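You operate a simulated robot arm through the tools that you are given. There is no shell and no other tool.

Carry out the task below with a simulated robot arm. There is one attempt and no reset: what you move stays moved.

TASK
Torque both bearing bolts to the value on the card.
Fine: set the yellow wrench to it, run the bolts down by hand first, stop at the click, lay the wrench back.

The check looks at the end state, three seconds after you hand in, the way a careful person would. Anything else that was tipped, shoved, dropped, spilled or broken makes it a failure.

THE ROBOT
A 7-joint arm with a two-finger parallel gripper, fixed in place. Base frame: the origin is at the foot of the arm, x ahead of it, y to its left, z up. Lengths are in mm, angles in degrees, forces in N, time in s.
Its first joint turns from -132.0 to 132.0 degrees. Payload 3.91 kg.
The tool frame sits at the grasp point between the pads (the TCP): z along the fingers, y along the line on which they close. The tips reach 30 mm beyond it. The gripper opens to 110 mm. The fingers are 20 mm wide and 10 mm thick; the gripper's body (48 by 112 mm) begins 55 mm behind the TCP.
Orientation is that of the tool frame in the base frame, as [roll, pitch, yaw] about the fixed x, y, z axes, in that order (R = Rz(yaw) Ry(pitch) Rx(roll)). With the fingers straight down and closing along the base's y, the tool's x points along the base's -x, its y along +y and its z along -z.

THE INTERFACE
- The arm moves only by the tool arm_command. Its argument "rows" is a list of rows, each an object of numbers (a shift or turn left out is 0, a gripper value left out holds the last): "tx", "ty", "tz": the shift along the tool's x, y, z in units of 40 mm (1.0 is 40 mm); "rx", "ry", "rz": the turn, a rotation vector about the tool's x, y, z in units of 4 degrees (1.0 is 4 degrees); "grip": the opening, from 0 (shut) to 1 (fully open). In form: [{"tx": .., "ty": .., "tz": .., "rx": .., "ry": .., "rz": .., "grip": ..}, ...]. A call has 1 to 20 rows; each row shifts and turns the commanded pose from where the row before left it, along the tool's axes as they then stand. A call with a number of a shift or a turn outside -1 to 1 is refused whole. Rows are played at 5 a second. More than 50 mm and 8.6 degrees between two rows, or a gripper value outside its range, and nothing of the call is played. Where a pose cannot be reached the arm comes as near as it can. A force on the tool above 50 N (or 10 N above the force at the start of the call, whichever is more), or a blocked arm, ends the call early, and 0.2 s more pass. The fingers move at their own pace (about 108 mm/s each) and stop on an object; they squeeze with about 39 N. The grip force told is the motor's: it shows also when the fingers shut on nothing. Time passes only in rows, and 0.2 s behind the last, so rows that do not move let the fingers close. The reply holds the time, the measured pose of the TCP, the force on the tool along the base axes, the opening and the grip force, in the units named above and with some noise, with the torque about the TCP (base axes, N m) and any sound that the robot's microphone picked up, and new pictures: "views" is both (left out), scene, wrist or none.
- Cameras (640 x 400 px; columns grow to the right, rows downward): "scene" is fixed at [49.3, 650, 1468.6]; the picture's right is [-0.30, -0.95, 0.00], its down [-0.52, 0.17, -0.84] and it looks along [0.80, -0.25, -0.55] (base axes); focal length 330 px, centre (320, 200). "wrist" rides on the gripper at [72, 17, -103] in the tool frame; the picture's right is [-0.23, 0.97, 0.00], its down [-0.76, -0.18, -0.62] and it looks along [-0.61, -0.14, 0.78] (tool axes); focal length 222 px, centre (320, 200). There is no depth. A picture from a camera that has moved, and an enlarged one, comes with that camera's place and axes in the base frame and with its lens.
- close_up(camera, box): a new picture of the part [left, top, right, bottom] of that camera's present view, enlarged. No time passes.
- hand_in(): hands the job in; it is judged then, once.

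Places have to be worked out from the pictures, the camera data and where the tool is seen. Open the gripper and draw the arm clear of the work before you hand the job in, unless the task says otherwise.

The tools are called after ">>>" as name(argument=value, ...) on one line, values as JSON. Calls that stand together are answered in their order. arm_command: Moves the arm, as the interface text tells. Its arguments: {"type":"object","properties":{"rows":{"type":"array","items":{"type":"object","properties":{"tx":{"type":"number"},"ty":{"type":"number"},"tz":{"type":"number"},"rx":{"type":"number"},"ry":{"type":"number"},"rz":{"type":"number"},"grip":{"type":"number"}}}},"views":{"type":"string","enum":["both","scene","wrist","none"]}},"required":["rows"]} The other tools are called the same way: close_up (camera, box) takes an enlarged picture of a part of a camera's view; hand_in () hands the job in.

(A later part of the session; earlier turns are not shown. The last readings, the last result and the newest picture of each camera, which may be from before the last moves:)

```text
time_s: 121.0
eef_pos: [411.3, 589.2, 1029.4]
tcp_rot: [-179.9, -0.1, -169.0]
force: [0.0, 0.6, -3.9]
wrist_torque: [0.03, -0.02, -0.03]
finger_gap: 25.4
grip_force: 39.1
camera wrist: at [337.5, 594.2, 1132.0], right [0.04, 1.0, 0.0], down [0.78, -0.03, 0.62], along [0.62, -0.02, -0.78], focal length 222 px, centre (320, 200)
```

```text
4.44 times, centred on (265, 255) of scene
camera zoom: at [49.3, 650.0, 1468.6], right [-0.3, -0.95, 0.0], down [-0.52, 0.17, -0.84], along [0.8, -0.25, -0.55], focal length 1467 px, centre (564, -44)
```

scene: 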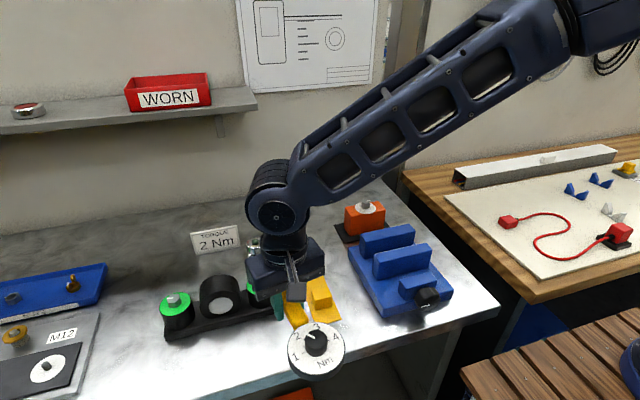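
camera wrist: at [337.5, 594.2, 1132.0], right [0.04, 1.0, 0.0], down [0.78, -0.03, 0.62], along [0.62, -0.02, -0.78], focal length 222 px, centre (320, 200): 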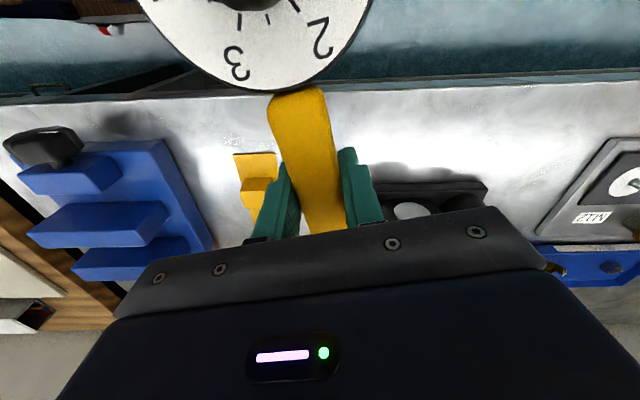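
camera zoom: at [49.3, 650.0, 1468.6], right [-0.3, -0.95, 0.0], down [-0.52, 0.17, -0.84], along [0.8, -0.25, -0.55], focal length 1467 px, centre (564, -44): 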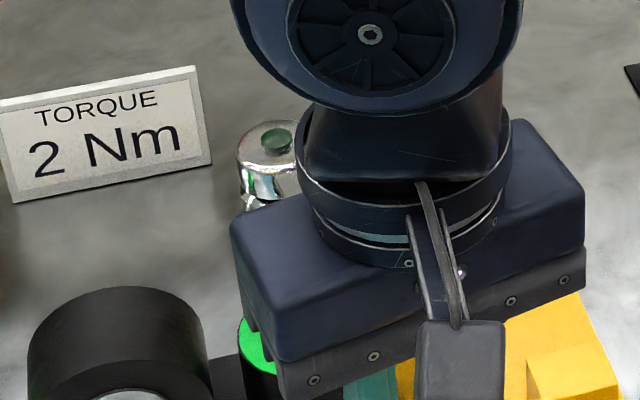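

The head shows above the blue bolt in the scene view, within ~2 mm of the target. I lower to just above the expected contact height, then approach in small steps watching force.

>>> arm_command(rows=[{"tz": 0.4}, {"tz": 0.4}, {"tz": 0.4}, {}, {}], views="scene")

>>> close_up(camera="scene", box=[220, 230, 300, 310])

```text
time_s: 122.2
eef_pos: [411.7, 588.4, 981.0]
tcp_rot: [-179.9, 0.0, -169.0]
force: [0.1, -0.1, -4.9]
wrist_torque: [0.02, 0.0, 0.01]
finger_gap: 25.8
grip_force: 39.0
```

scene: 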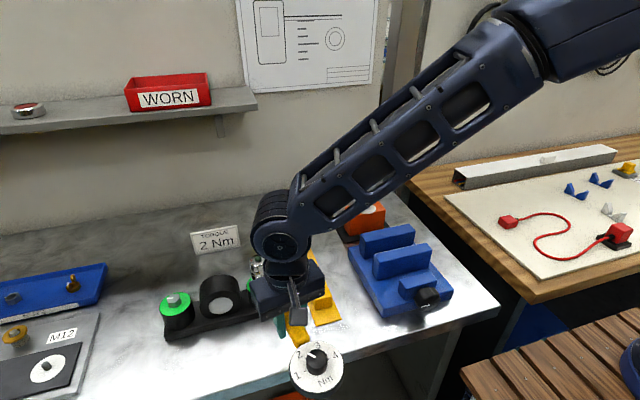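

```text
5.00 times, centred on (260, 270) of scene
camera zoom: at [49.3, 650.0, 1468.6], right [-0.3, -0.95, 0.0], down [-0.52, 0.17, -0.84], along [0.8, -0.25, -0.55], focal length 1650 px, centre (620, -150)
```

zoom: 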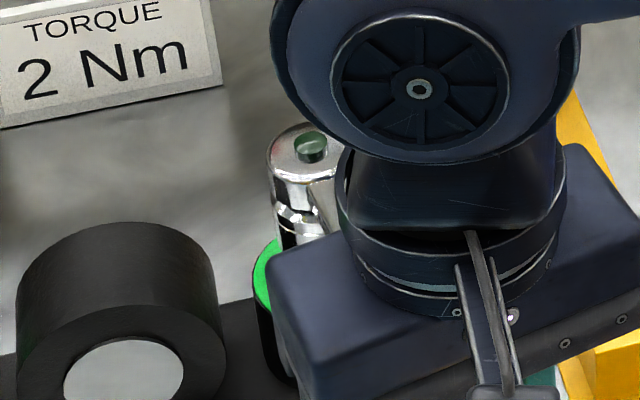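

The scene view (bias-calibrated on the washer) shows the socket 2.5 mm too far toward −Y — the wrench squared up ~0.9° in my pads — while the forward position is right. I correct 2.6 mm, then step down carefully.

>>> arm_command(rows=[{"ty": 0.066}, {"tz": 0.1}, {"tz": 0.1}, {}, {}], views="scene")

>>> close_up(camera="scene", box=[220, 230, 300, 310])

```text
time_s: 123.4
eef_pos: [411.2, 592.7, 972.0]
tcp_rot: [-179.9, -0.2, -169.0]
force: [0.3, 0.4, -4.1]
wrist_torque: [-0.02, -0.03, 0.03]
finger_gap: 25.8
grip_force: 38.7
```

scene: 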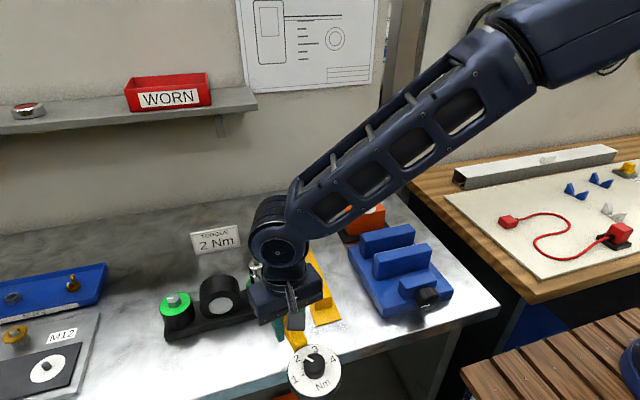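

```text
5.00 times, centred on (260, 270) of scene
camera zoom: at [49.3, 650.0, 1468.6], right [-0.3, -0.95, 0.0], down [-0.52, 0.17, -0.84], along [0.8, -0.25, -0.55], focal length 1650 px, centre (620, -150)
```

zoom: 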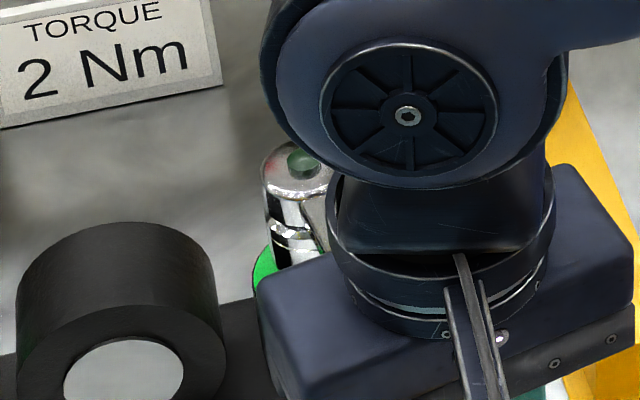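

Aligned now and no contact yet at TCP z≈972. Stepping down in ~1.6 mm increments.

>>> arm_command(rows=[{"tz": 0.04}, {"tz": 0.04}, {"tz": 0.04}, {}], views="none")

>>> arm_command(rows=[{"tz": 0.04}, {"tz": 0.04}, {}], views="none")

```text
time_s: 124.4
eef_pos: [410.7, 591.4, 968.4]
tcp_rot: [-179.8, 0.0, -168.9]
force: [0.6, 0.1, -4.4]
wrist_torque: [0.02, 0.01, -0.01]
finger_gap: 25.8
grip_force: 39.2
```

```text
time_s: 125.2
eef_pos: [411.1, 592.2, 967.4]
tcp_rot: [179.9, 0.1, -168.9]
force: [-13.6, -8.8, 38.3]
wrist_torque: [-0.05, -0.8, -0.38]
finger_gap: 25.8
grip_force: 39.1
```

Contact: 42 N up, but the moment is much smaller than a load at the socket would give. I hold and look before doing anything.

>>> arm_command(rows=[{}])

>>> close_up(camera="scene", box=[220, 230, 300, 310])

>>> close_up(camera="scene", box=[240, 280, 360, 400])

```text
time_s: 125.6
eef_pos: [410.1, 591.1, 967.7]
tcp_rot: [179.9, 0.0, -168.9]
force: [-14.8, -6.1, 44.7]
wrist_torque: [0.0, -0.57, -0.3]
finger_gap: 26.0
grip_force: 39.1
camera wrist: at [336.0, 596.1, 1069.6], right [0.04, 1.0, 0.0], down [0.78, -0.03, 0.62], along [0.62, -0.02, -0.78], focal length 222 px, centre (320, 200)
```

scene: 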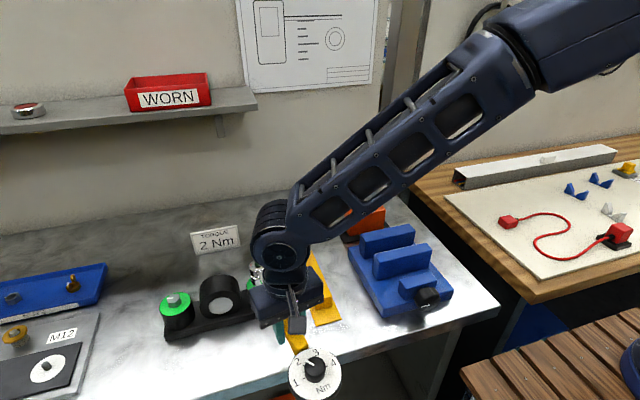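
wrist: 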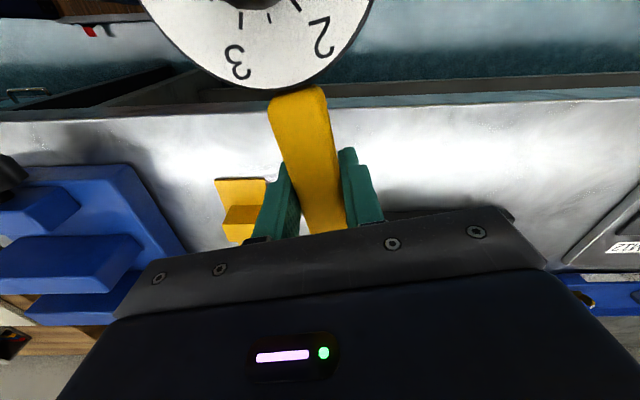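

```text
5.00 times, centred on (260, 270) of scene
camera zoom: at [49.3, 650.0, 1468.6], right [-0.3, -0.95, 0.0], down [-0.52, 0.17, -0.84], along [0.8, -0.25, -0.55], focal length 1650 px, centre (620, -150)
```

zoom: 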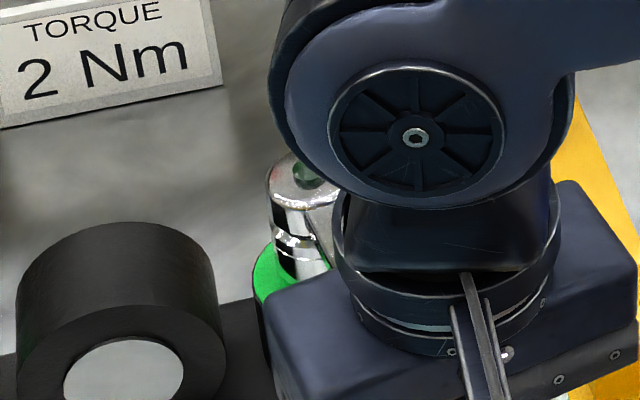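

```text
3.33 times, centred on (300, 340) of scene
camera zoom: at [49.3, 650.0, 1468.6], right [-0.3, -0.95, 0.0], down [-0.52, 0.17, -0.84], along [0.8, -0.25, -0.55], focal length 1100 px, centre (387, -267)
```

zoom: 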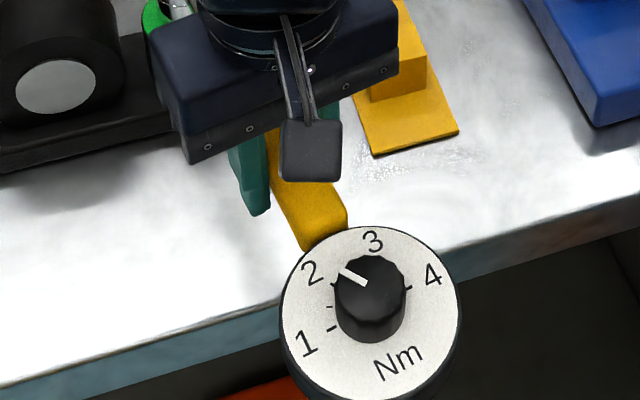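

I zoom tightly on the socket to see how it stands relative to the bolt head and washer.

>>> close_up(camera="scene", box=[240, 255, 280, 295])

>>> arm_command(rows=[{"tz": -0.06}, {}, {}], views="scene")

>>> close_up(camera="scene", box=[240, 255, 280, 295])

```text
10.00 times, centred on (260, 275) of scene
camera zoom: at [49.3, 650.0, 1468.6], right [-0.3, -0.95, 0.0], down [-0.52, 0.17, -0.84], along [0.8, -0.25, -0.55], focal length 3300 px, centre (920, -550)
```

zoom: 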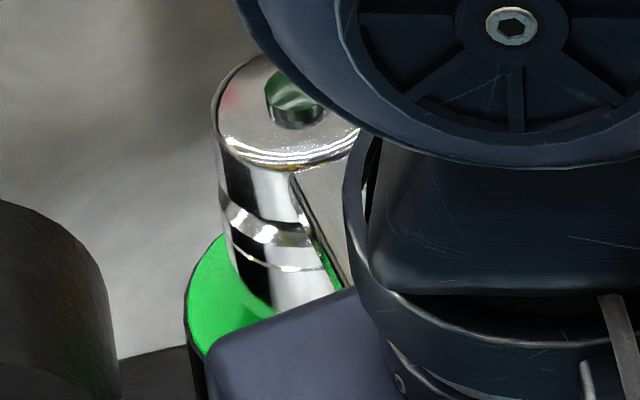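

```text
time_s: 126.4
eef_pos: [409.8, 591.1, 967.2]
tcp_rot: [-179.9, -0.1, -169.0]
force: [-11.0, 3.1, 23.1]
wrist_torque: [0.1, 1.09, -0.01]
finger_gap: 25.8
grip_force: 39.2
```

scene: 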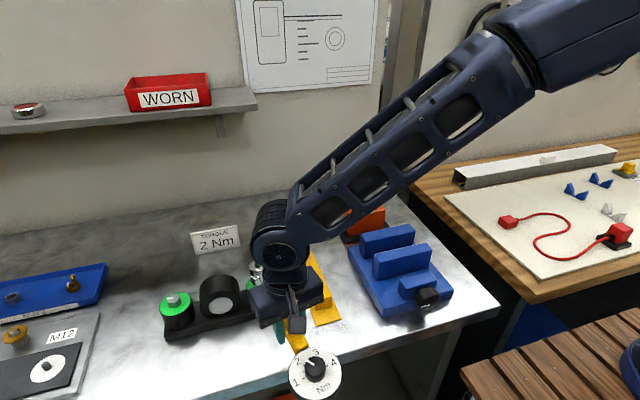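

```text
10.00 times, centred on (260, 275) of scene
camera zoom: at [49.3, 650.0, 1468.6], right [-0.3, -0.95, 0.0], down [-0.52, 0.17, -0.84], along [0.8, -0.25, -0.55], focal length 3300 px, centre (920, -550)
```

zoom: 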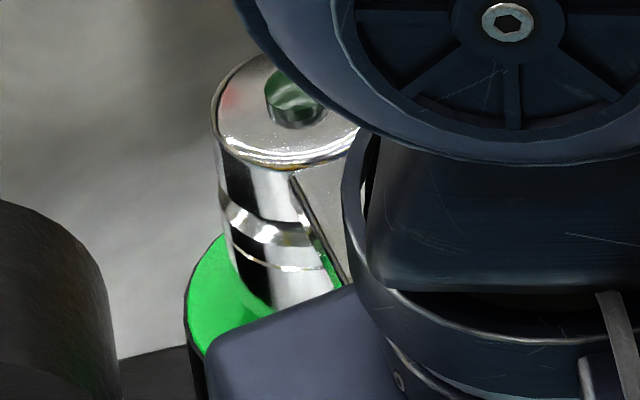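

The head didn't budge when I raised the tool and the socket sits down at the washer — it has dropped over the hex and is engaged. I relieve the remaining preload (1.2 mm up, 0.6 mm back) and read.

>>> arm_command(rows=[{"tz": -0.03, "tx": 0.015}, {}, {}, {}], views="none")

```text
time_s: 127.4
eef_pos: [410.6, 591.2, 967.8]
tcp_rot: [-179.8, -0.1, -169.0]
force: [-2.8, 3.4, -1.1]
wrist_torque: [-0.07, 1.37, -0.08]
finger_gap: 26.0
grip_force: 39.1
```

Loads are almost nil. Now I swing the handle clockwise about the bolt axis in 2° steps, three at a time, listening for the click.

>>> arm_command(rows=[{"tx": -0.0034, "ty": 0.1414, "rz": 0.5}, {"tx": -0.0034, "ty": 0.1414, "rz": 0.5}, {"tx": -0.0034, "ty": 0.1414, "rz": 0.5}, {}], views="none")

```text
time_s: 128.4
eef_pos: [408.4, 609.3, 969.6]
tcp_rot: [-179.7, -0.1, -175.0]
force: [-7.0, -12.7, -6.7]
wrist_torque: [0.02, 0.94, -0.71]
finger_gap: 25.7
grip_force: 38.5
```

6° in with rising resistance (~1.2–1.3 Nm by force), no click yet. Two more 2° steps.

>>> arm_command(rows=[{"tx": -0.0034, "ty": 0.1414, "rz": 0.5}, {"tx": -0.0034, "ty": 0.1414, "rz": 0.5}, {}], views="none")

```text
time_s: 129.2
eef_pos: [408.1, 619.5, 968.5]
tcp_rot: [-179.8, 0.0, -178.9]
force: [-8.3, -11.3, -20.2]
wrist_torque: [0.18, 1.07, -0.2]
finger_gap: 25.8
grip_force: 38.8
```

No click yet (about 1.6 Nm). I relax the small downward/−X loads and continue 2° at a time.

>>> arm_command(rows=[{"tx": 0.01, "tz": 0.02}, {"tx": -0.0017, "ty": 0.0707, "rz": 0.25}, {"tx": -0.0017, "ty": 0.0707, "rz": 0.25}, {"tx": -0.0017, "ty": 0.0707, "rz": 0.25}, {}], views="none")

```text
time_s: 130.4
eef_pos: [407.2, 627.8, 967.7]
tcp_rot: [-179.9, -0.1, 178.0]
force: [-2.5, -7.4, -7.0]
wrist_torque: [0.0, -0.77, 0.02]
finger_gap: 25.9
grip_force: 39.3
```

Still no click. I continue in 1° steps and check the picture.

>>> arm_command(rows=[{"tx": -0.0017, "ty": 0.0707, "rz": 0.25}, {"tx": -0.0017, "ty": 0.0707, "rz": 0.25}, {"tx": -0.0017, "ty": 0.0707, "rz": 0.25}, {"tx": -0.0017, "ty": 0.0707, "rz": 0.25}, {}], views="scene")

>>> close_up(camera="scene", box=[230, 250, 290, 310])

```text
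time_s: 131.6
eef_pos: [407.8, 639.5, 967.6]
tcp_rot: [-179.9, 0.0, 174.0]
force: [1.6, -10.4, -3.0]
wrist_torque: [-0.07, -0.9, -0.09]
finger_gap: 25.8
grip_force: 39.1
```

scene: 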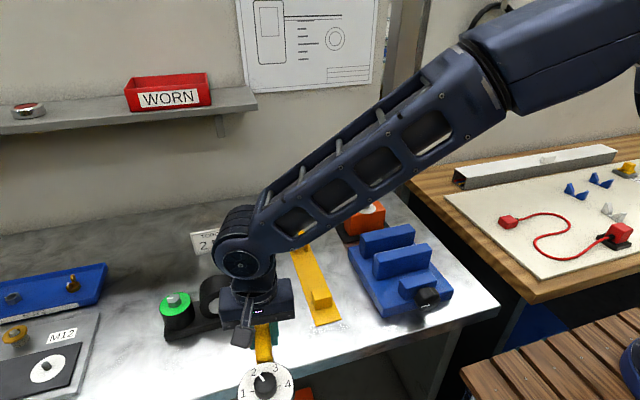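

```text
6.67 times, centred on (260, 280) of scene
camera zoom: at [49.3, 650.0, 1468.6], right [-0.3, -0.95, 0.0], down [-0.52, 0.17, -0.84], along [0.8, -0.25, -0.55], focal length 2200 px, centre (720, -333)
```

zoom: 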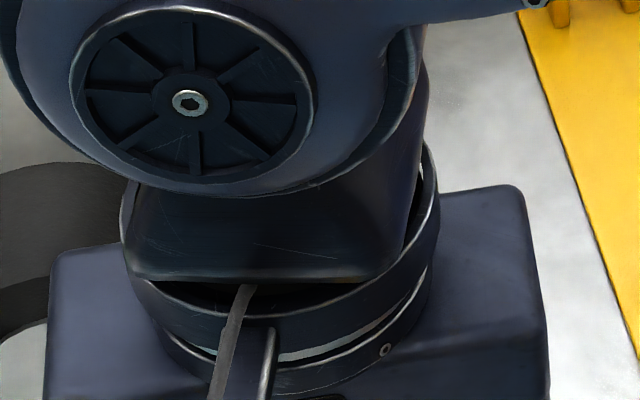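

Torque ≈1.6 Nm at 17°, consistent with the 0.06 Nm/deg slope; the click should come within ~8°. Continuing with 1° steps.

>>> arm_command(rows=[{"tx": -0.0017, "ty": 0.0707, "rz": 0.25}, {"tx": -0.0017, "ty": 0.0707, "rz": 0.25}, {"tx": -0.0017, "ty": 0.0707, "rz": 0.25}, {}], views="none")

```text
time_s: 132.6
eef_pos: [409.4, 647.6, 967.4]
tcp_rot: [-179.8, -0.2, 171.0]
force: [-4.7, -11.9, -5.8]
wrist_torque: [0.16, 0.03, -0.28]
finger_gap: 25.9
grip_force: 39.0
```

About 1.75 Nm. Two more 1° steps.

>>> arm_command(rows=[{"tx": -0.0017, "ty": 0.0707, "rz": 0.25}, {"tx": -0.0017, "ty": 0.0707, "rz": 0.25}, {}], views="none")

```text
time_s: 133.4
eef_pos: [412.0, 654.5, 969.2]
tcp_rot: [-179.8, 0.0, 169.0]
force: [-1.8, -10.7, -5.0]
wrist_torque: [0.12, -0.05, 0.07]
finger_gap: 25.7
grip_force: 38.8
```

~1.85 Nm, no click yet. Two more.

>>> arm_command(rows=[{"tx": -0.0017, "ty": 0.0707, "rz": 0.25}, {"tx": -0.0017, "ty": 0.0707, "rz": 0.25}, {}], views="none")

```text
time_s: 134.2
eef_pos: [412.4, 658.6, 967.1]
tcp_rot: [-179.8, -0.1, 167.0]
force: [-1.2, -15.3, -10.4]
wrist_torque: [0.22, 0.48, -0.44]
finger_gap: 25.8
grip_force: 39.1
```

~2.0 Nm by my estimate; going on in half-degree steps.

>>> arm_command(rows=[{"tx": -0.0008, "ty": 0.0354, "rz": 0.125}, {"tx": -0.0008, "ty": 0.0354, "rz": 0.125}, {}], views="none")

```text
time_s: 135.0
eef_pos: [412.7, 660.0, 968.1]
tcp_rot: [-179.9, 0.1, 165.9]
force: [-4.0, -13.0, -5.8]
wrist_torque: [-0.07, -0.06, -0.2]
finger_gap: 25.6
grip_force: 38.8
```

No click yet; another degree in half steps.

>>> arm_command(rows=[{"tx": -0.0008, "ty": 0.0354, "rz": 0.125}, {"tx": -0.0008, "ty": 0.0354, "rz": 0.125}, {}], views="wrist")

```text
time_s: 135.8
eef_pos: [412.9, 664.0, 967.1]
tcp_rot: [-179.8, 0.1, 165.1]
force: [-2.1, -11.5, -8.3]
wrist_torque: [0.23, 0.05, 0.08]
finger_gap: 25.7
grip_force: 38.9
camera wrist: at [348.1, 701.1, 1070.6], right [0.47, 0.88, 0.0], down [0.69, -0.37, 0.62], along [0.55, -0.3, -0.78], focal length 222 px, centre (320, 200)
```

wrist: 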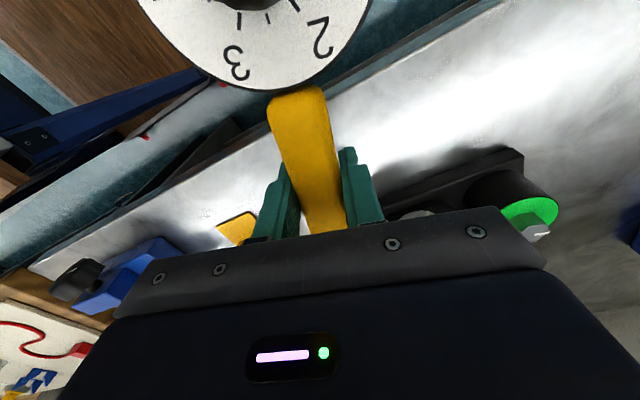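

Around 1.97 Nm. Continue.

>>> arm_command(rows=[{"tx": -0.0008, "ty": 0.0354, "rz": 0.125}, {"tx": -0.0008, "ty": 0.0354, "rz": 0.125}, {}], views="none")

```text
time_s: 136.6
eef_pos: [413.7, 665.8, 966.6]
tcp_rot: [-179.8, -0.1, 164.0]
force: [-5.2, -14.0, -6.6]
wrist_torque: [-0.01, -0.02, -0.19]
finger_gap: 25.5
grip_force: 39.2
```

~2.1–2.2 Nm by noisy estimate; still no click. One more degree.

>>> arm_command(rows=[{"tx": -0.0008, "ty": 0.0354, "rz": 0.125}, {"tx": -0.0008, "ty": 0.0354, "rz": 0.125}, {}, {}], views="scene")

>>> close_up(camera="scene", box=[180, 230, 320, 400])

```text
time_s: 137.6
eef_pos: [414.8, 670.6, 966.8]
tcp_rot: [-180.0, -0.1, 163.0]
force: [-9.3, -15.8, -3.0]
wrist_torque: [-0.14, -0.26, -0.71]
finger_gap: 25.5
grip_force: 39.6
```

scene: 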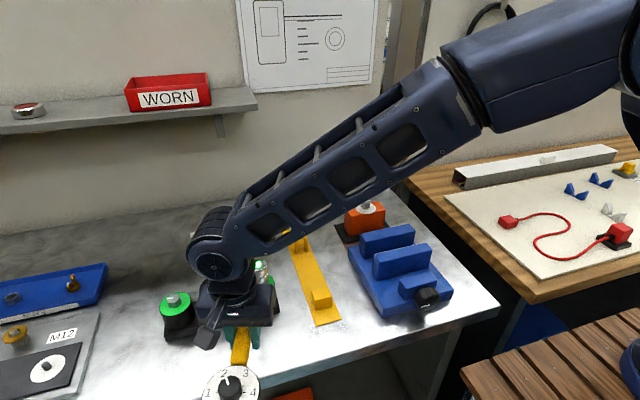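

```text
2.35 times, centred on (250, 315) of scene
camera zoom: at [49.3, 650.0, 1468.6], right [-0.3, -0.95, 0.0], down [-0.52, 0.17, -0.84], along [0.8, -0.25, -0.55], focal length 777 px, centre (485, -71)
```

zoom: 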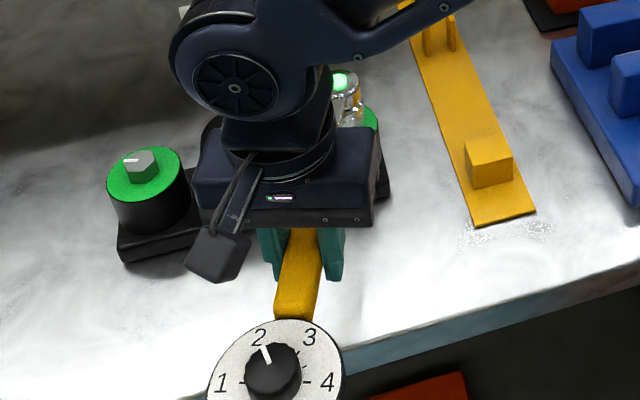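

The button on the wrench head looks bright green now, whereas it was dark before. I zoom in to confirm.

>>> close_up(camera="scene", box=[240, 245, 290, 295])

>>> close_up(camera="scene", box=[200, 355, 270, 400])

```text
8.00 times, centred on (265, 270) of scene
camera zoom: at [49.3, 650.0, 1468.6], right [-0.3, -0.95, 0.0], down [-0.52, 0.17, -0.84], along [0.8, -0.25, -0.55], focal length 2640 px, centre (760, -360)
```

zoom: 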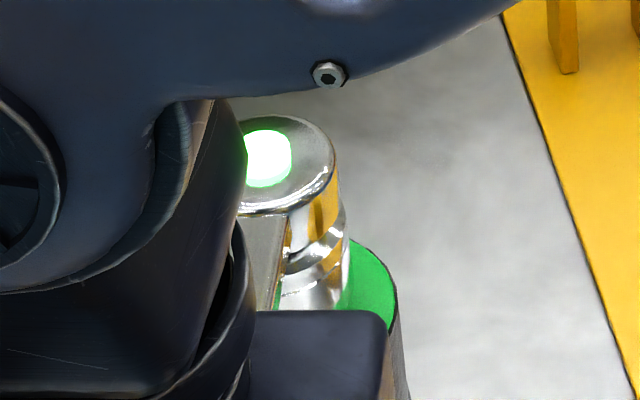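

```text
8.89 times, centred on (235, 378) of scene
camera zoom: at [49.3, 650.0, 1468.6], right [-0.3, -0.95, 0.0], down [-0.52, 0.17, -0.84], along [0.8, -0.25, -0.55], focal length 2934 px, centre (1076, -1378)
```

zoom: 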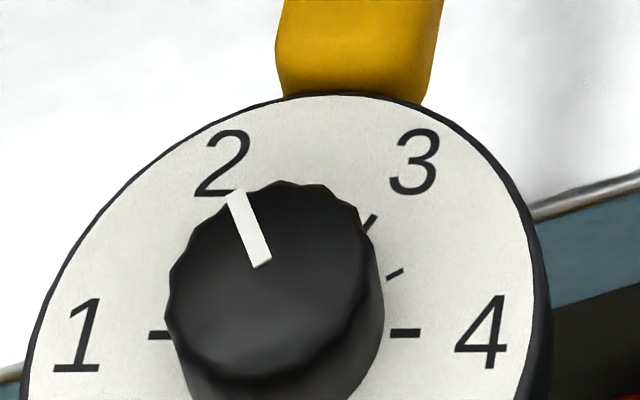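

The head LED is lit bright white-green (it was dark before), which is the wrench's target signal, and the dial reads 2. My force estimate is also ≈2.0–2.2 Nm. I pause without moving to check for any sound and whether it stays lit.

>>> arm_command(rows=[{}, {}], views="scene")

>>> close_up(camera="scene", box=[240, 245, 290, 295])

```text
time_s: 138.2
eef_pos: [415.7, 669.8, 967.0]
tcp_rot: [-179.9, 0.0, 162.9]
force: [-9.4, -14.1, -2.4]
wrist_torque: [0.0, -0.04, -0.57]
finger_gap: 25.7
grip_force: 38.9
```

scene: 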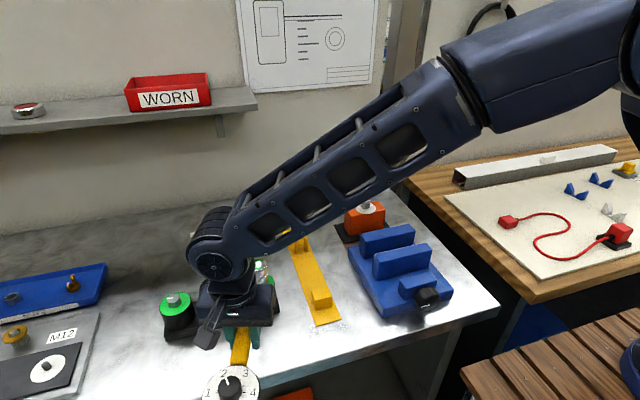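

```text
8.00 times, centred on (265, 270) of scene
camera zoom: at [49.3, 650.0, 1468.6], right [-0.3, -0.95, 0.0], down [-0.52, 0.17, -0.84], along [0.8, -0.25, -0.55], focal length 2640 px, centre (760, -360)
```

zoom: 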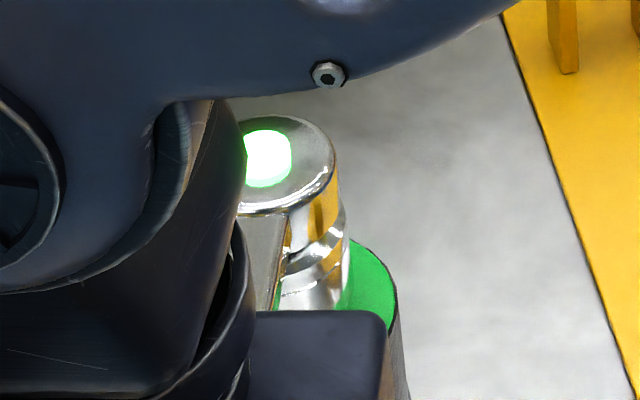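

It stays lit with ~2.06 Nm on my estimate, so I stop on this bolt. I ease off the side load without reversing the handle, then lift the socket straight up.

>>> arm_command(rows=[{"tx": 0.003, "ty": -0.0245, "rz": 0.08}, {}, {}], views="none")

>>> arm_command(rows=[{"tz": -0.05}, {"tz": -0.1}, {"tz": -0.15}, {"tz": -0.3}, {"tz": -0.4}, {}], views="scene")

>>> close_up(camera="scene", box=[230, 220, 300, 290])

```text
time_s: 139.0
eef_pos: [414.3, 669.3, 969.0]
tcp_rot: [-179.9, 0.0, 162.7]
force: [0.5, 4.6, -4.4]
wrist_torque: [0.23, -0.14, 0.77]
finger_gap: 25.7
grip_force: 38.9
```

```text
time_s: 139.7
eef_pos: [415.2, 669.1, 969.2]
tcp_rot: [-179.7, -0.2, 162.8]
force: [5.4, 16.7, -22.9]
wrist_torque: [0.48, -0.77, 0.83]
finger_gap: 26.1
grip_force: 39.6
stopped in row 3: the force on the tool passed its limit at 55 N (the readings are from after the stop); the commanded pose is now the measured one
```

scene: 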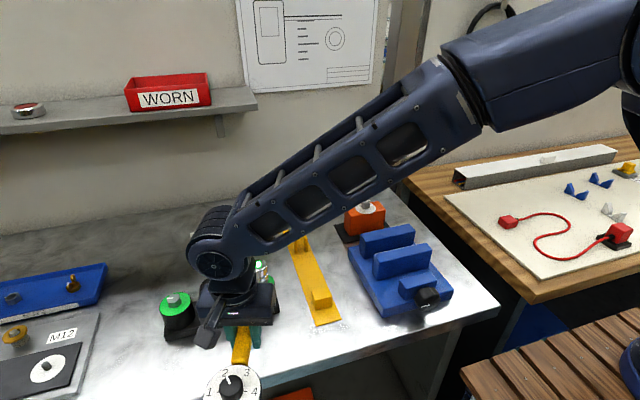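

```text
5.71 times, centred on (265, 255) of scene
camera zoom: at [49.3, 650.0, 1468.6], right [-0.3, -0.95, 0.0], down [-0.52, 0.17, -0.84], along [0.8, -0.25, -0.55], focal length 1886 px, centre (634, -114)
```

zoom: 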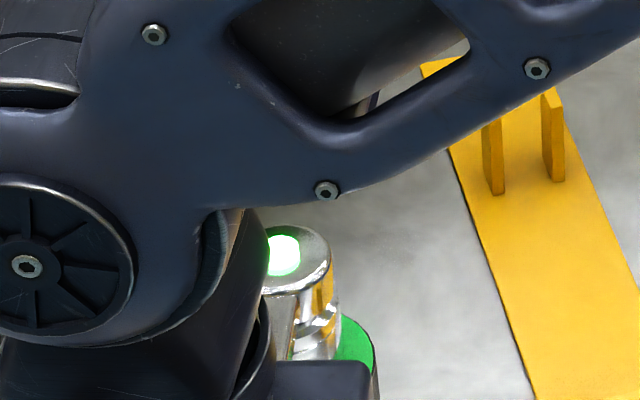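

The socket resisted lifting (>50 N) — probably side-loaded and binding. I read the settled loads and null them before trying again.

>>> arm_command(rows=[{"tx": 0.002, "ty": 0.015, "tz": 0.02}, {}, {}, {}], views="none")

```text
time_s: 140.7
eef_pos: [415.6, 668.6, 970.1]
tcp_rot: [-179.4, -0.1, 162.5]
force: [6.8, 15.5, -28.2]
wrist_torque: [0.44, -0.02, 0.78]
finger_gap: 25.7
grip_force: 39.0
```

There's an unwanted reverse load on the handle (from the pose reset). I null it: +0.9 mm toward tightening side, 1.3 mm down, slight yaw back.

>>> arm_command(rows=[{"tx": -0.002, "ty": 0.02, "tz": 0.03, "rz": -0.03}, {}, {}, {}], views="none")

```text
time_s: 141.7
eef_pos: [413.9, 668.7, 968.9]
tcp_rot: [-179.7, -0.1, 162.8]
force: [0.1, -0.6, -4.0]
wrist_torque: [0.02, -0.03, -0.01]
finger_gap: 25.7
grip_force: 38.9
```

Perfectly neutral now (just the wrench's weight). I lift straight up gently.

>>> arm_command(rows=[{"tz": -0.04}, {"tz": -0.04}, {"tz": -0.04}, {}], views="scene")

>>> close_up(camera="scene", box=[230, 220, 300, 290])

```text
time_s: 142.7
eef_pos: [414.5, 668.9, 973.4]
tcp_rot: [-179.7, -0.1, 162.8]
force: [0.0, 0.4, -4.5]
wrist_torque: [0.01, -0.02, -0.02]
finger_gap: 25.6
grip_force: 39.8
```

scene: 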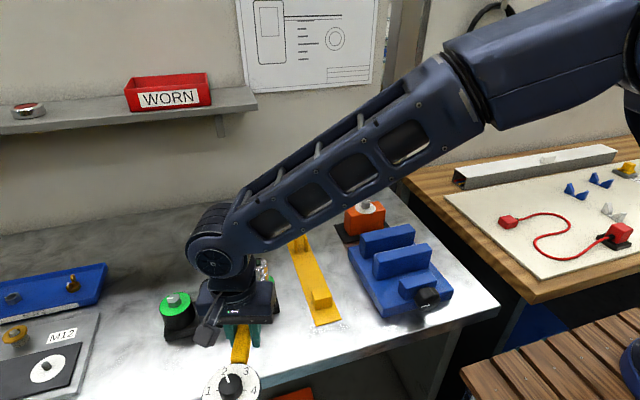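

```text
5.71 times, centred on (265, 255) of scene
camera zoom: at [49.3, 650.0, 1468.6], right [-0.3, -0.95, 0.0], down [-0.52, 0.17, -0.84], along [0.8, -0.25, -0.55], focal length 1886 px, centre (634, -114)
```

zoom: 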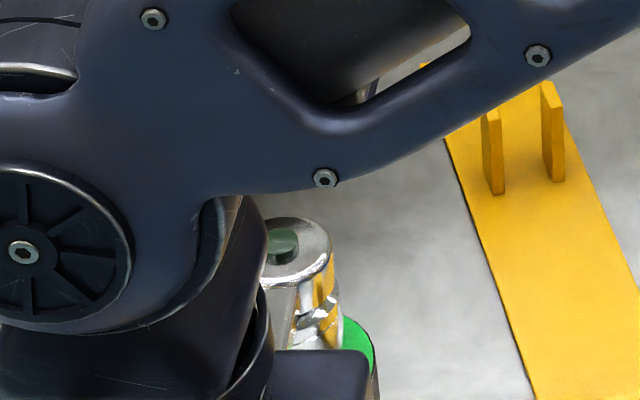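

The wrench is free and its LED went dark on release. I raise it, swing to +14° for the grey bolt and carry it over, getting an unobstructed look at the blue bolt.

>>> arm_command(rows=[{"tz": -0.4}, {"tz": -0.6}, {"tz": -0.6}, {"rz": -0.975}, {"rz": -0.975}, {"rz": -0.975}, {"rz": -0.975}, {"rz": -0.975}, {"rz": -0.975}, {"rz": -0.975}, {"rz": -0.975}, {"tx": -0.169, "ty": 0.748}, {"tx": -0.169, "ty": 0.748}, {"tx": -0.169, "ty": 0.748}, {}, {}])

>>> close_up(camera="scene", box=[230, 255, 290, 315])

>>> close_up(camera="scene", box=[140, 220, 240, 320])

```text
time_s: 146.1
eef_pos: [412.7, 763.4, 1038.3]
tcp_rot: [-179.7, -0.2, -166.0]
force: [-0.4, -0.4, -4.6]
wrist_torque: [-0.02, -0.04, -0.04]
finger_gap: 25.9
grip_force: 39.3
camera wrist: at [339.1, 764.2, 1141.1], right [-0.02, 1.0, -0.01], down [0.78, 0.02, 0.62], along [0.62, 0.0, -0.78], focal length 222 px, centre (320, 200)
```

scene: 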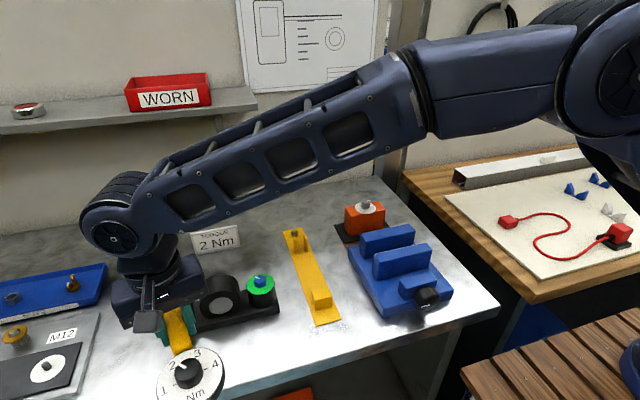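
wrist: 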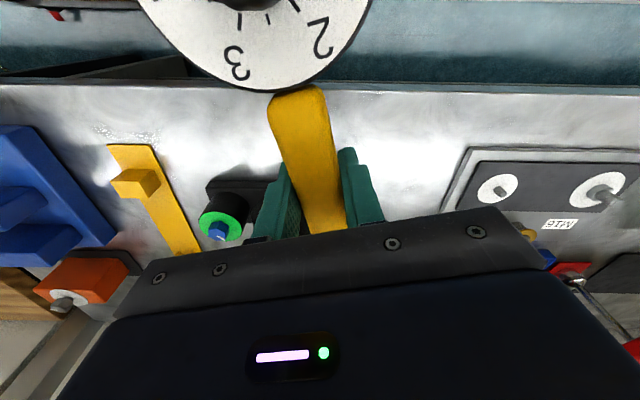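

```text
6.67 times, centred on (260, 285) of scene
camera zoom: at [49.3, 650.0, 1468.6], right [-0.3, -0.95, 0.0], down [-0.52, 0.17, -0.84], along [0.8, -0.25, -0.55], focal length 2200 px, centre (720, -367)
```

zoom: 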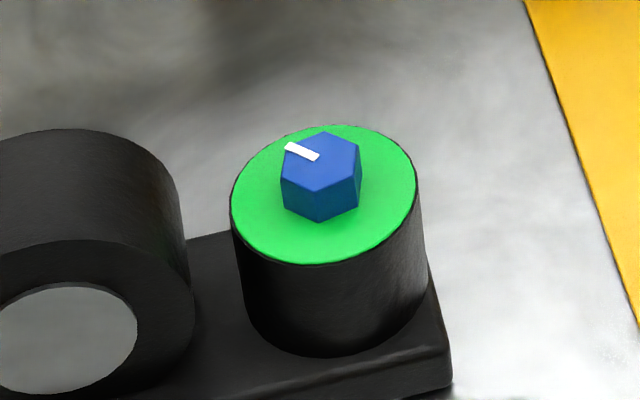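

```text
4.00 times, centred on (190, 270) of scene
camera zoom: at [49.3, 650.0, 1468.6], right [-0.3, -0.95, 0.0], down [-0.52, 0.17, -0.84], along [0.8, -0.25, -0.55], focal length 1320 px, centre (840, -80)
```

zoom: 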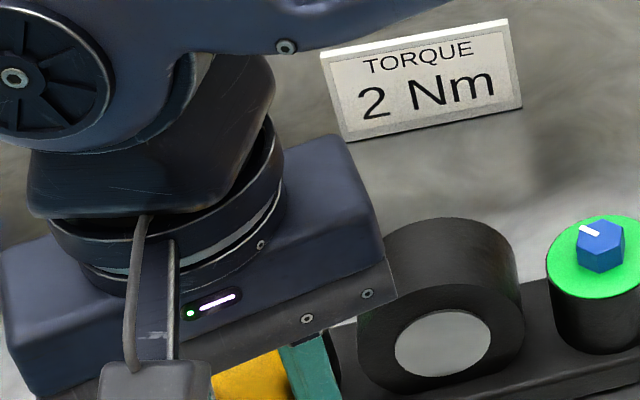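

Blue bolt's mark moved from ~70° to ~44°, i.e. ~26° of tightening, consistent with ~2 Nm. Now I trim position for the grey bolt and lower toward it.

>>> arm_command(rows=[{"tx": 0.0436, "ty": -0.082}, {"tz": 0.5}, {"tz": 0.5}, {"tz": 0.35}, {}, {}])

>>> close_up(camera="scene", box=[130, 230, 230, 330])

```text
time_s: 147.5
eef_pos: [412.6, 757.9, 983.2]
tcp_rot: [-179.7, -0.3, -166.1]
force: [0.4, 0.6, -3.7]
wrist_torque: [-0.03, -0.02, 0.01]
finger_gap: 25.7
grip_force: 38.9
camera wrist: at [338.7, 759.2, 1086.2], right [-0.02, 1.0, -0.01], down [0.78, 0.02, 0.62], along [0.62, 0.0, -0.78], focal length 222 px, centre (320, 200)
```

scene: 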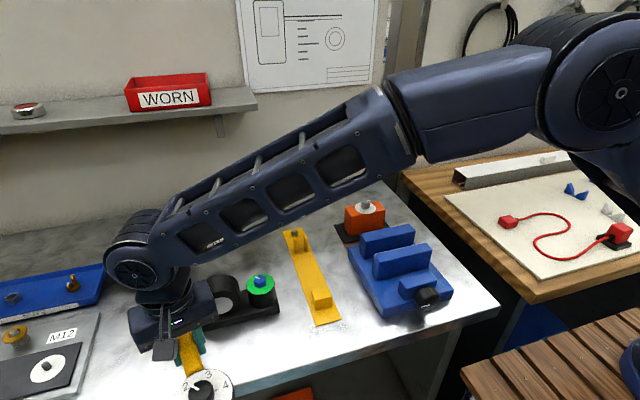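
wrist: 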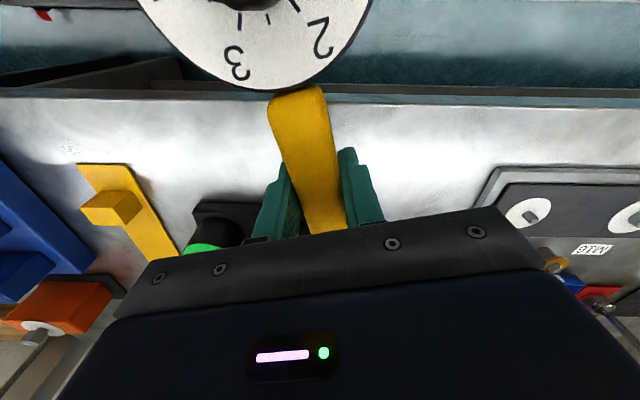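

```text
4.00 times, centred on (180, 280) of scene
camera zoom: at [49.3, 650.0, 1468.6], right [-0.3, -0.95, 0.0], down [-0.52, 0.17, -0.84], along [0.8, -0.25, -0.55], focal length 1320 px, centre (880, -120)
```

zoom: 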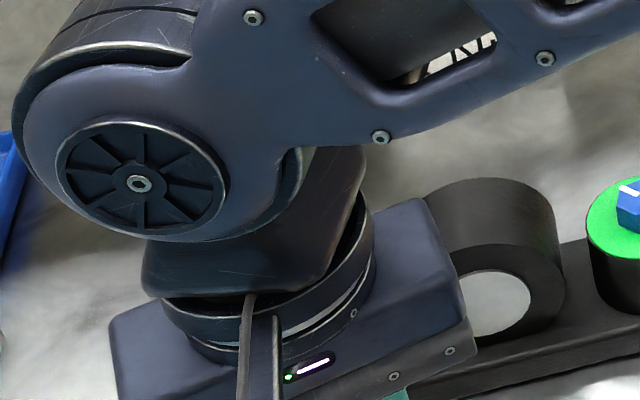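

The head is hidden behind the gripper here, so I rely on calibrated offsets (socket at 162.8/−0.75 mm from the blue engagement). I trim 1 mm and step down to contact.

>>> arm_command(rows=[{"tx": 0.02, "ty": 0.02}, {"tz": 0.15}, {"tz": 0.1}, {"tz": 0.08}, {}, {}], views="none")

>>> arm_command(rows=[{"tz": 0.02}, {}, {}], views="none")

```text
time_s: 148.9
eef_pos: [412.2, 758.9, 969.8]
tcp_rot: [-179.6, -0.3, -166.0]
force: [16.3, 13.1, -10.1]
wrist_torque: [0.7, -0.77, 0.75]
finger_gap: 25.8
grip_force: 38.9
```

```text
time_s: 149.7
eef_pos: [412.6, 758.0, 969.5]
tcp_rot: [-179.8, -0.3, -166.0]
force: [23.5, 11.3, -4.8]
wrist_torque: [0.64, -1.0, 0.46]
finger_gap: 25.7
grip_force: 38.9
```

Forces jumped in with sideways pulls before full contact: the socket has engaged on the grey bolt. I null the pre-loads before turning.

>>> arm_command(rows=[{"tx": -0.033, "ty": 0.01, "rz": -0.02}, {}, {}, {}], views="scene")

>>> close_up(camera="scene", box=[130, 230, 230, 330])

```text
time_s: 150.7
eef_pos: [412.1, 759.0, 969.1]
tcp_rot: [-179.8, -0.2, -165.9]
force: [11.5, -1.3, -5.5]
wrist_torque: [0.39, -0.01, -0.04]
finger_gap: 25.8
grip_force: 38.8
```

scene: 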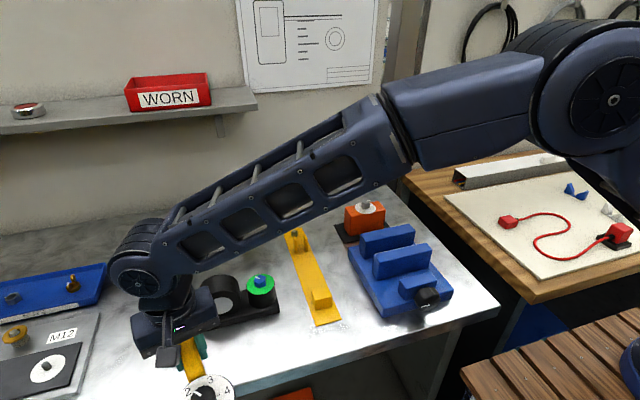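

```text
4.00 times, centred on (180, 280) of scene
camera zoom: at [49.3, 650.0, 1468.6], right [-0.3, -0.95, 0.0], down [-0.52, 0.17, -0.84], along [0.8, -0.25, -0.55], focal length 1320 px, centre (880, -120)
```

zoom: 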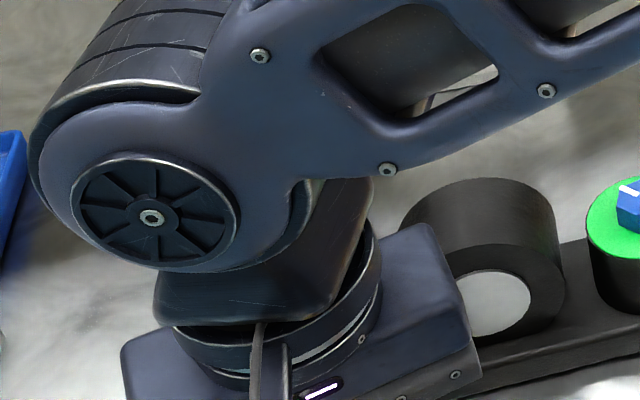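

Nearly neutral. I relieve the last X load and start the clockwise swing: 6° first.

>>> arm_command(rows=[{"tx": -0.015}, {"tx": -0.003, "ty": 0.142, "rz": 0.5}, {"tx": -0.003, "ty": 0.142, "rz": 0.5}, {"tx": -0.003, "ty": 0.142, "rz": 0.5}, {}], views="none")

>>> arm_command(rows=[{"tx": -0.003, "ty": 0.142, "rz": 0.5}, {"tx": -0.003, "ty": 0.142, "rz": 0.5}, {}], views="scene")

>>> close_up(camera="scene", box=[130, 230, 230, 330])

```text
time_s: 151.9
eef_pos: [408.5, 777.3, 968.8]
tcp_rot: [-179.7, -0.4, -171.7]
force: [-14.4, -12.1, -0.6]
wrist_torque: [0.14, 0.71, -0.63]
finger_gap: 25.9
grip_force: 38.7
```

```text
time_s: 152.7
eef_pos: [407.8, 786.8, 968.3]
tcp_rot: [-179.7, -0.3, -175.9]
force: [-18.4, -8.6, -6.8]
wrist_torque: [0.41, 1.19, -0.16]
finger_gap: 26.0
grip_force: 39.1
```

scene: 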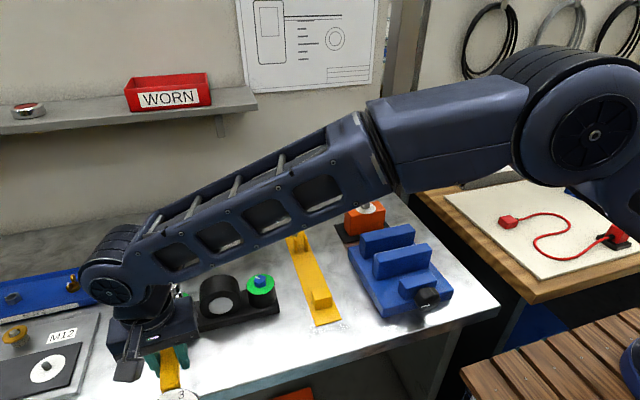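

```text
4.00 times, centred on (180, 280) of scene
camera zoom: at [49.3, 650.0, 1468.6], right [-0.3, -0.95, 0.0], down [-0.52, 0.17, -0.84], along [0.8, -0.25, -0.55], focal length 1320 px, centre (880, -120)
```

zoom: 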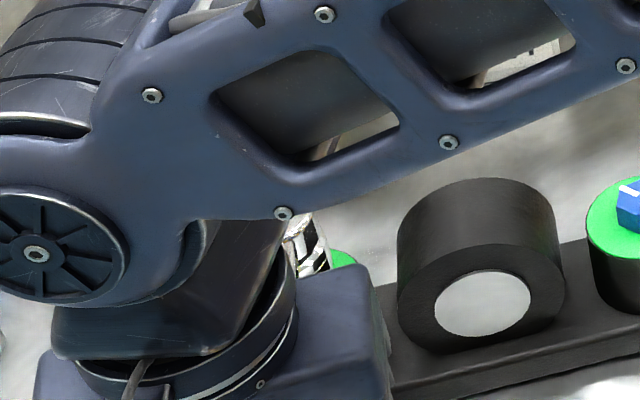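

Torque ≈1.0 Nm at 10°, as expected. The head is coming into view; I trim X and continue 4°.

>>> arm_command(rows=[{"tx": 0.022}, {"tx": -0.002, "ty": 0.142, "rz": 0.5}, {"tx": -0.002, "ty": 0.142, "rz": 0.5}, {}], views="scene")

>>> close_up(camera="scene", box=[160, 260, 230, 330])

```text
time_s: 153.7
eef_pos: [406.7, 798.4, 968.3]
tcp_rot: [-179.5, -0.2, -179.9]
force: [-17.2, -8.1, -9.9]
wrist_torque: [0.36, 0.68, -0.07]
finger_gap: 25.7
grip_force: 39.6
```

scene: 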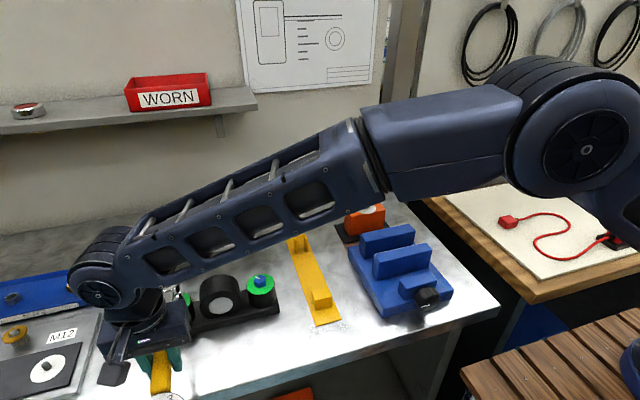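

```text
5.71 times, centred on (195, 295) of scene
camera zoom: at [49.3, 650.0, 1468.6], right [-0.3, -0.95, 0.0], down [-0.52, 0.17, -0.84], along [0.8, -0.25, -0.55], focal length 1886 px, centre (1034, -343)
```

zoom: 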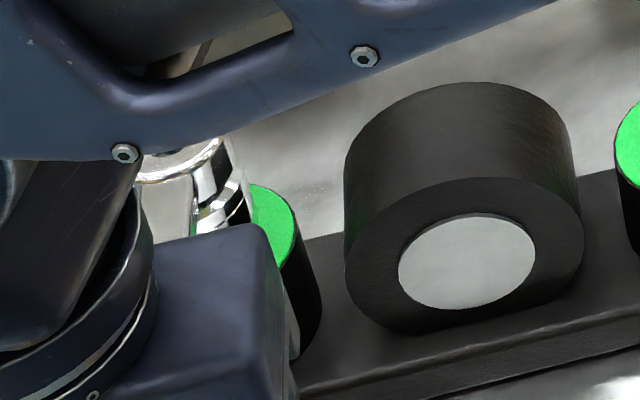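

~1.3 Nm at 14°. The LED is still just behind the arm link. Another 4°, with X trim.

>>> arm_command(rows=[{"tx": 0.025}, {"tx": -0.001, "ty": 0.142, "rz": 0.5}, {"tx": -0.001, "ty": 0.142, "rz": 0.5}, {}], views="scene")

>>> close_up(camera="scene", box=[150, 260, 220, 330])

```text
time_s: 154.7
eef_pos: [408.0, 809.0, 968.5]
tcp_rot: [-179.5, -0.1, 176.1]
force: [1.6, -8.0, -16.2]
wrist_torque: [0.43, 0.5, 0.11]
finger_gap: 25.8
grip_force: 38.9
```

scene: 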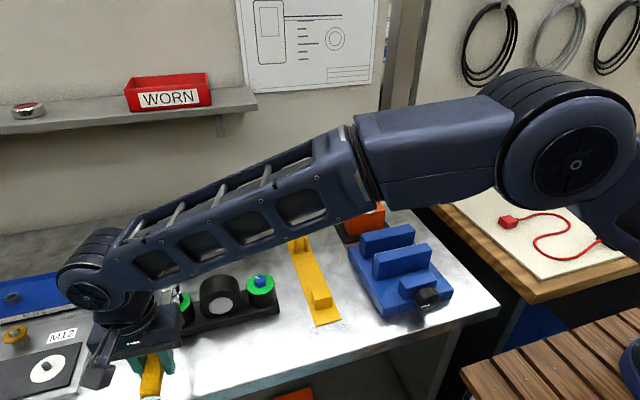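

```text
5.71 times, centred on (185, 295) of scene
camera zoom: at [49.3, 650.0, 1468.6], right [-0.3, -0.95, 0.0], down [-0.52, 0.17, -0.84], along [0.8, -0.25, -0.55], focal length 1886 px, centre (1091, -343)
```

zoom: 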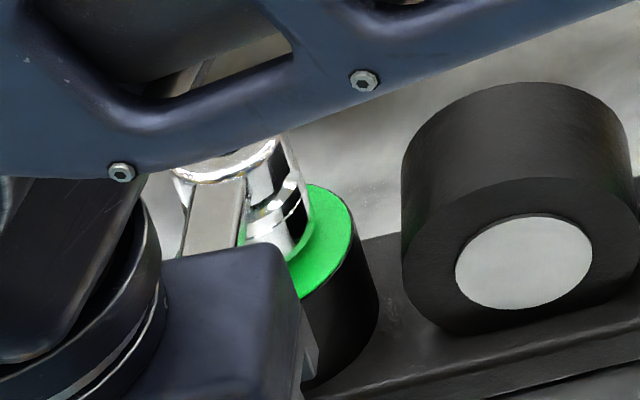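

~1.45 Nm at 18°. Continuing 3° in 1° steps with a small downward trim.

>>> arm_command(rows=[{"tz": 0.015}, {"ty": 0.071, "rz": 0.25}, {"ty": 0.071, "rz": 0.25}, {"ty": 0.071, "rz": 0.25}, {}], views="scene")

>>> close_up(camera="scene", box=[150, 260, 220, 330])

```text
time_s: 155.9
eef_pos: [408.6, 817.6, 968.1]
tcp_rot: [-179.7, -0.1, 173.1]
force: [15.0, -13.0, -5.6]
wrist_torque: [0.26, -0.84, -0.06]
finger_gap: 25.8
grip_force: 39.6
```

scene: 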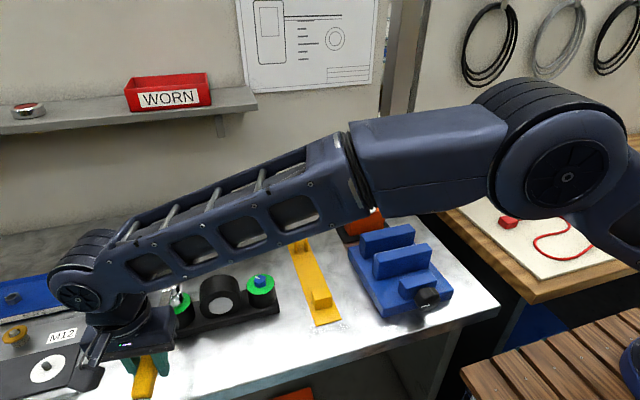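

```text
5.71 times, centred on (185, 295) of scene
camera zoom: at [49.3, 650.0, 1468.6], right [-0.3, -0.95, 0.0], down [-0.52, 0.17, -0.84], along [0.8, -0.25, -0.55], focal length 1886 px, centre (1091, -343)
```

zoom: 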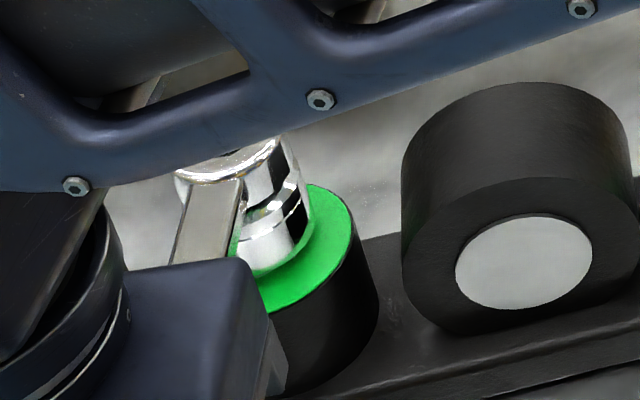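

The bit of button visible under the link is still dark (so the LED does signal the target), and torque is ~1.74 Nm at 21°. One degree at a time now, with a view each time.

>>> arm_command(rows=[{"tx": -0.018, "ty": 0.071, "rz": 0.25}, {}], views="scene")

>>> close_up(camera="scene", box=[160, 265, 200, 305])

```text
time_s: 156.5
eef_pos: [408.8, 821.6, 968.5]
tcp_rot: [-179.7, -0.2, 172.1]
force: [17.2, -12.4, -3.2]
wrist_torque: [0.24, -1.01, 0.07]
finger_gap: 25.9
grip_force: 38.6
```

scene: 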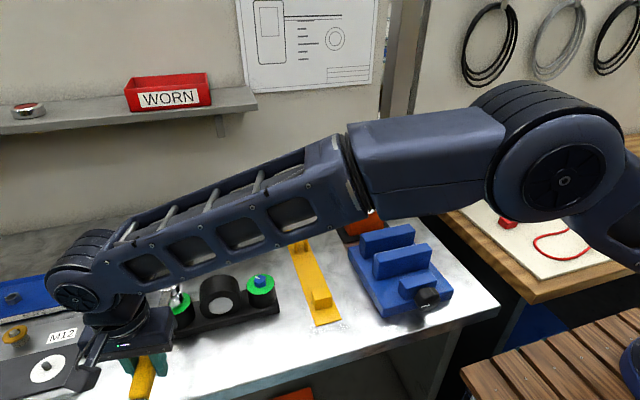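

```text
10.00 times, centred on (180, 285) of scene
camera zoom: at [49.3, 650.0, 1468.6], right [-0.3, -0.95, 0.0], down [-0.52, 0.17, -0.84], along [0.8, -0.25, -0.55], focal length 3300 px, centre (1720, -650)
```

zoom: 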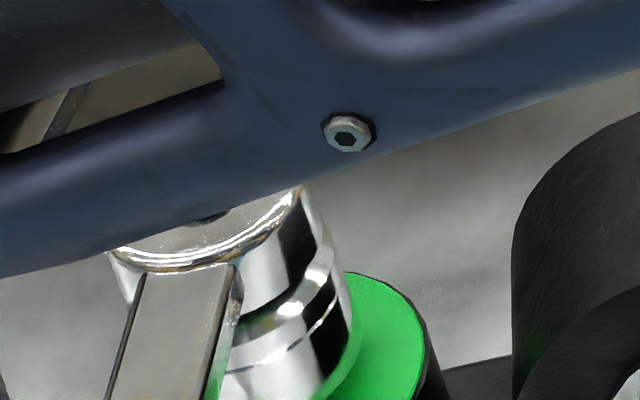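

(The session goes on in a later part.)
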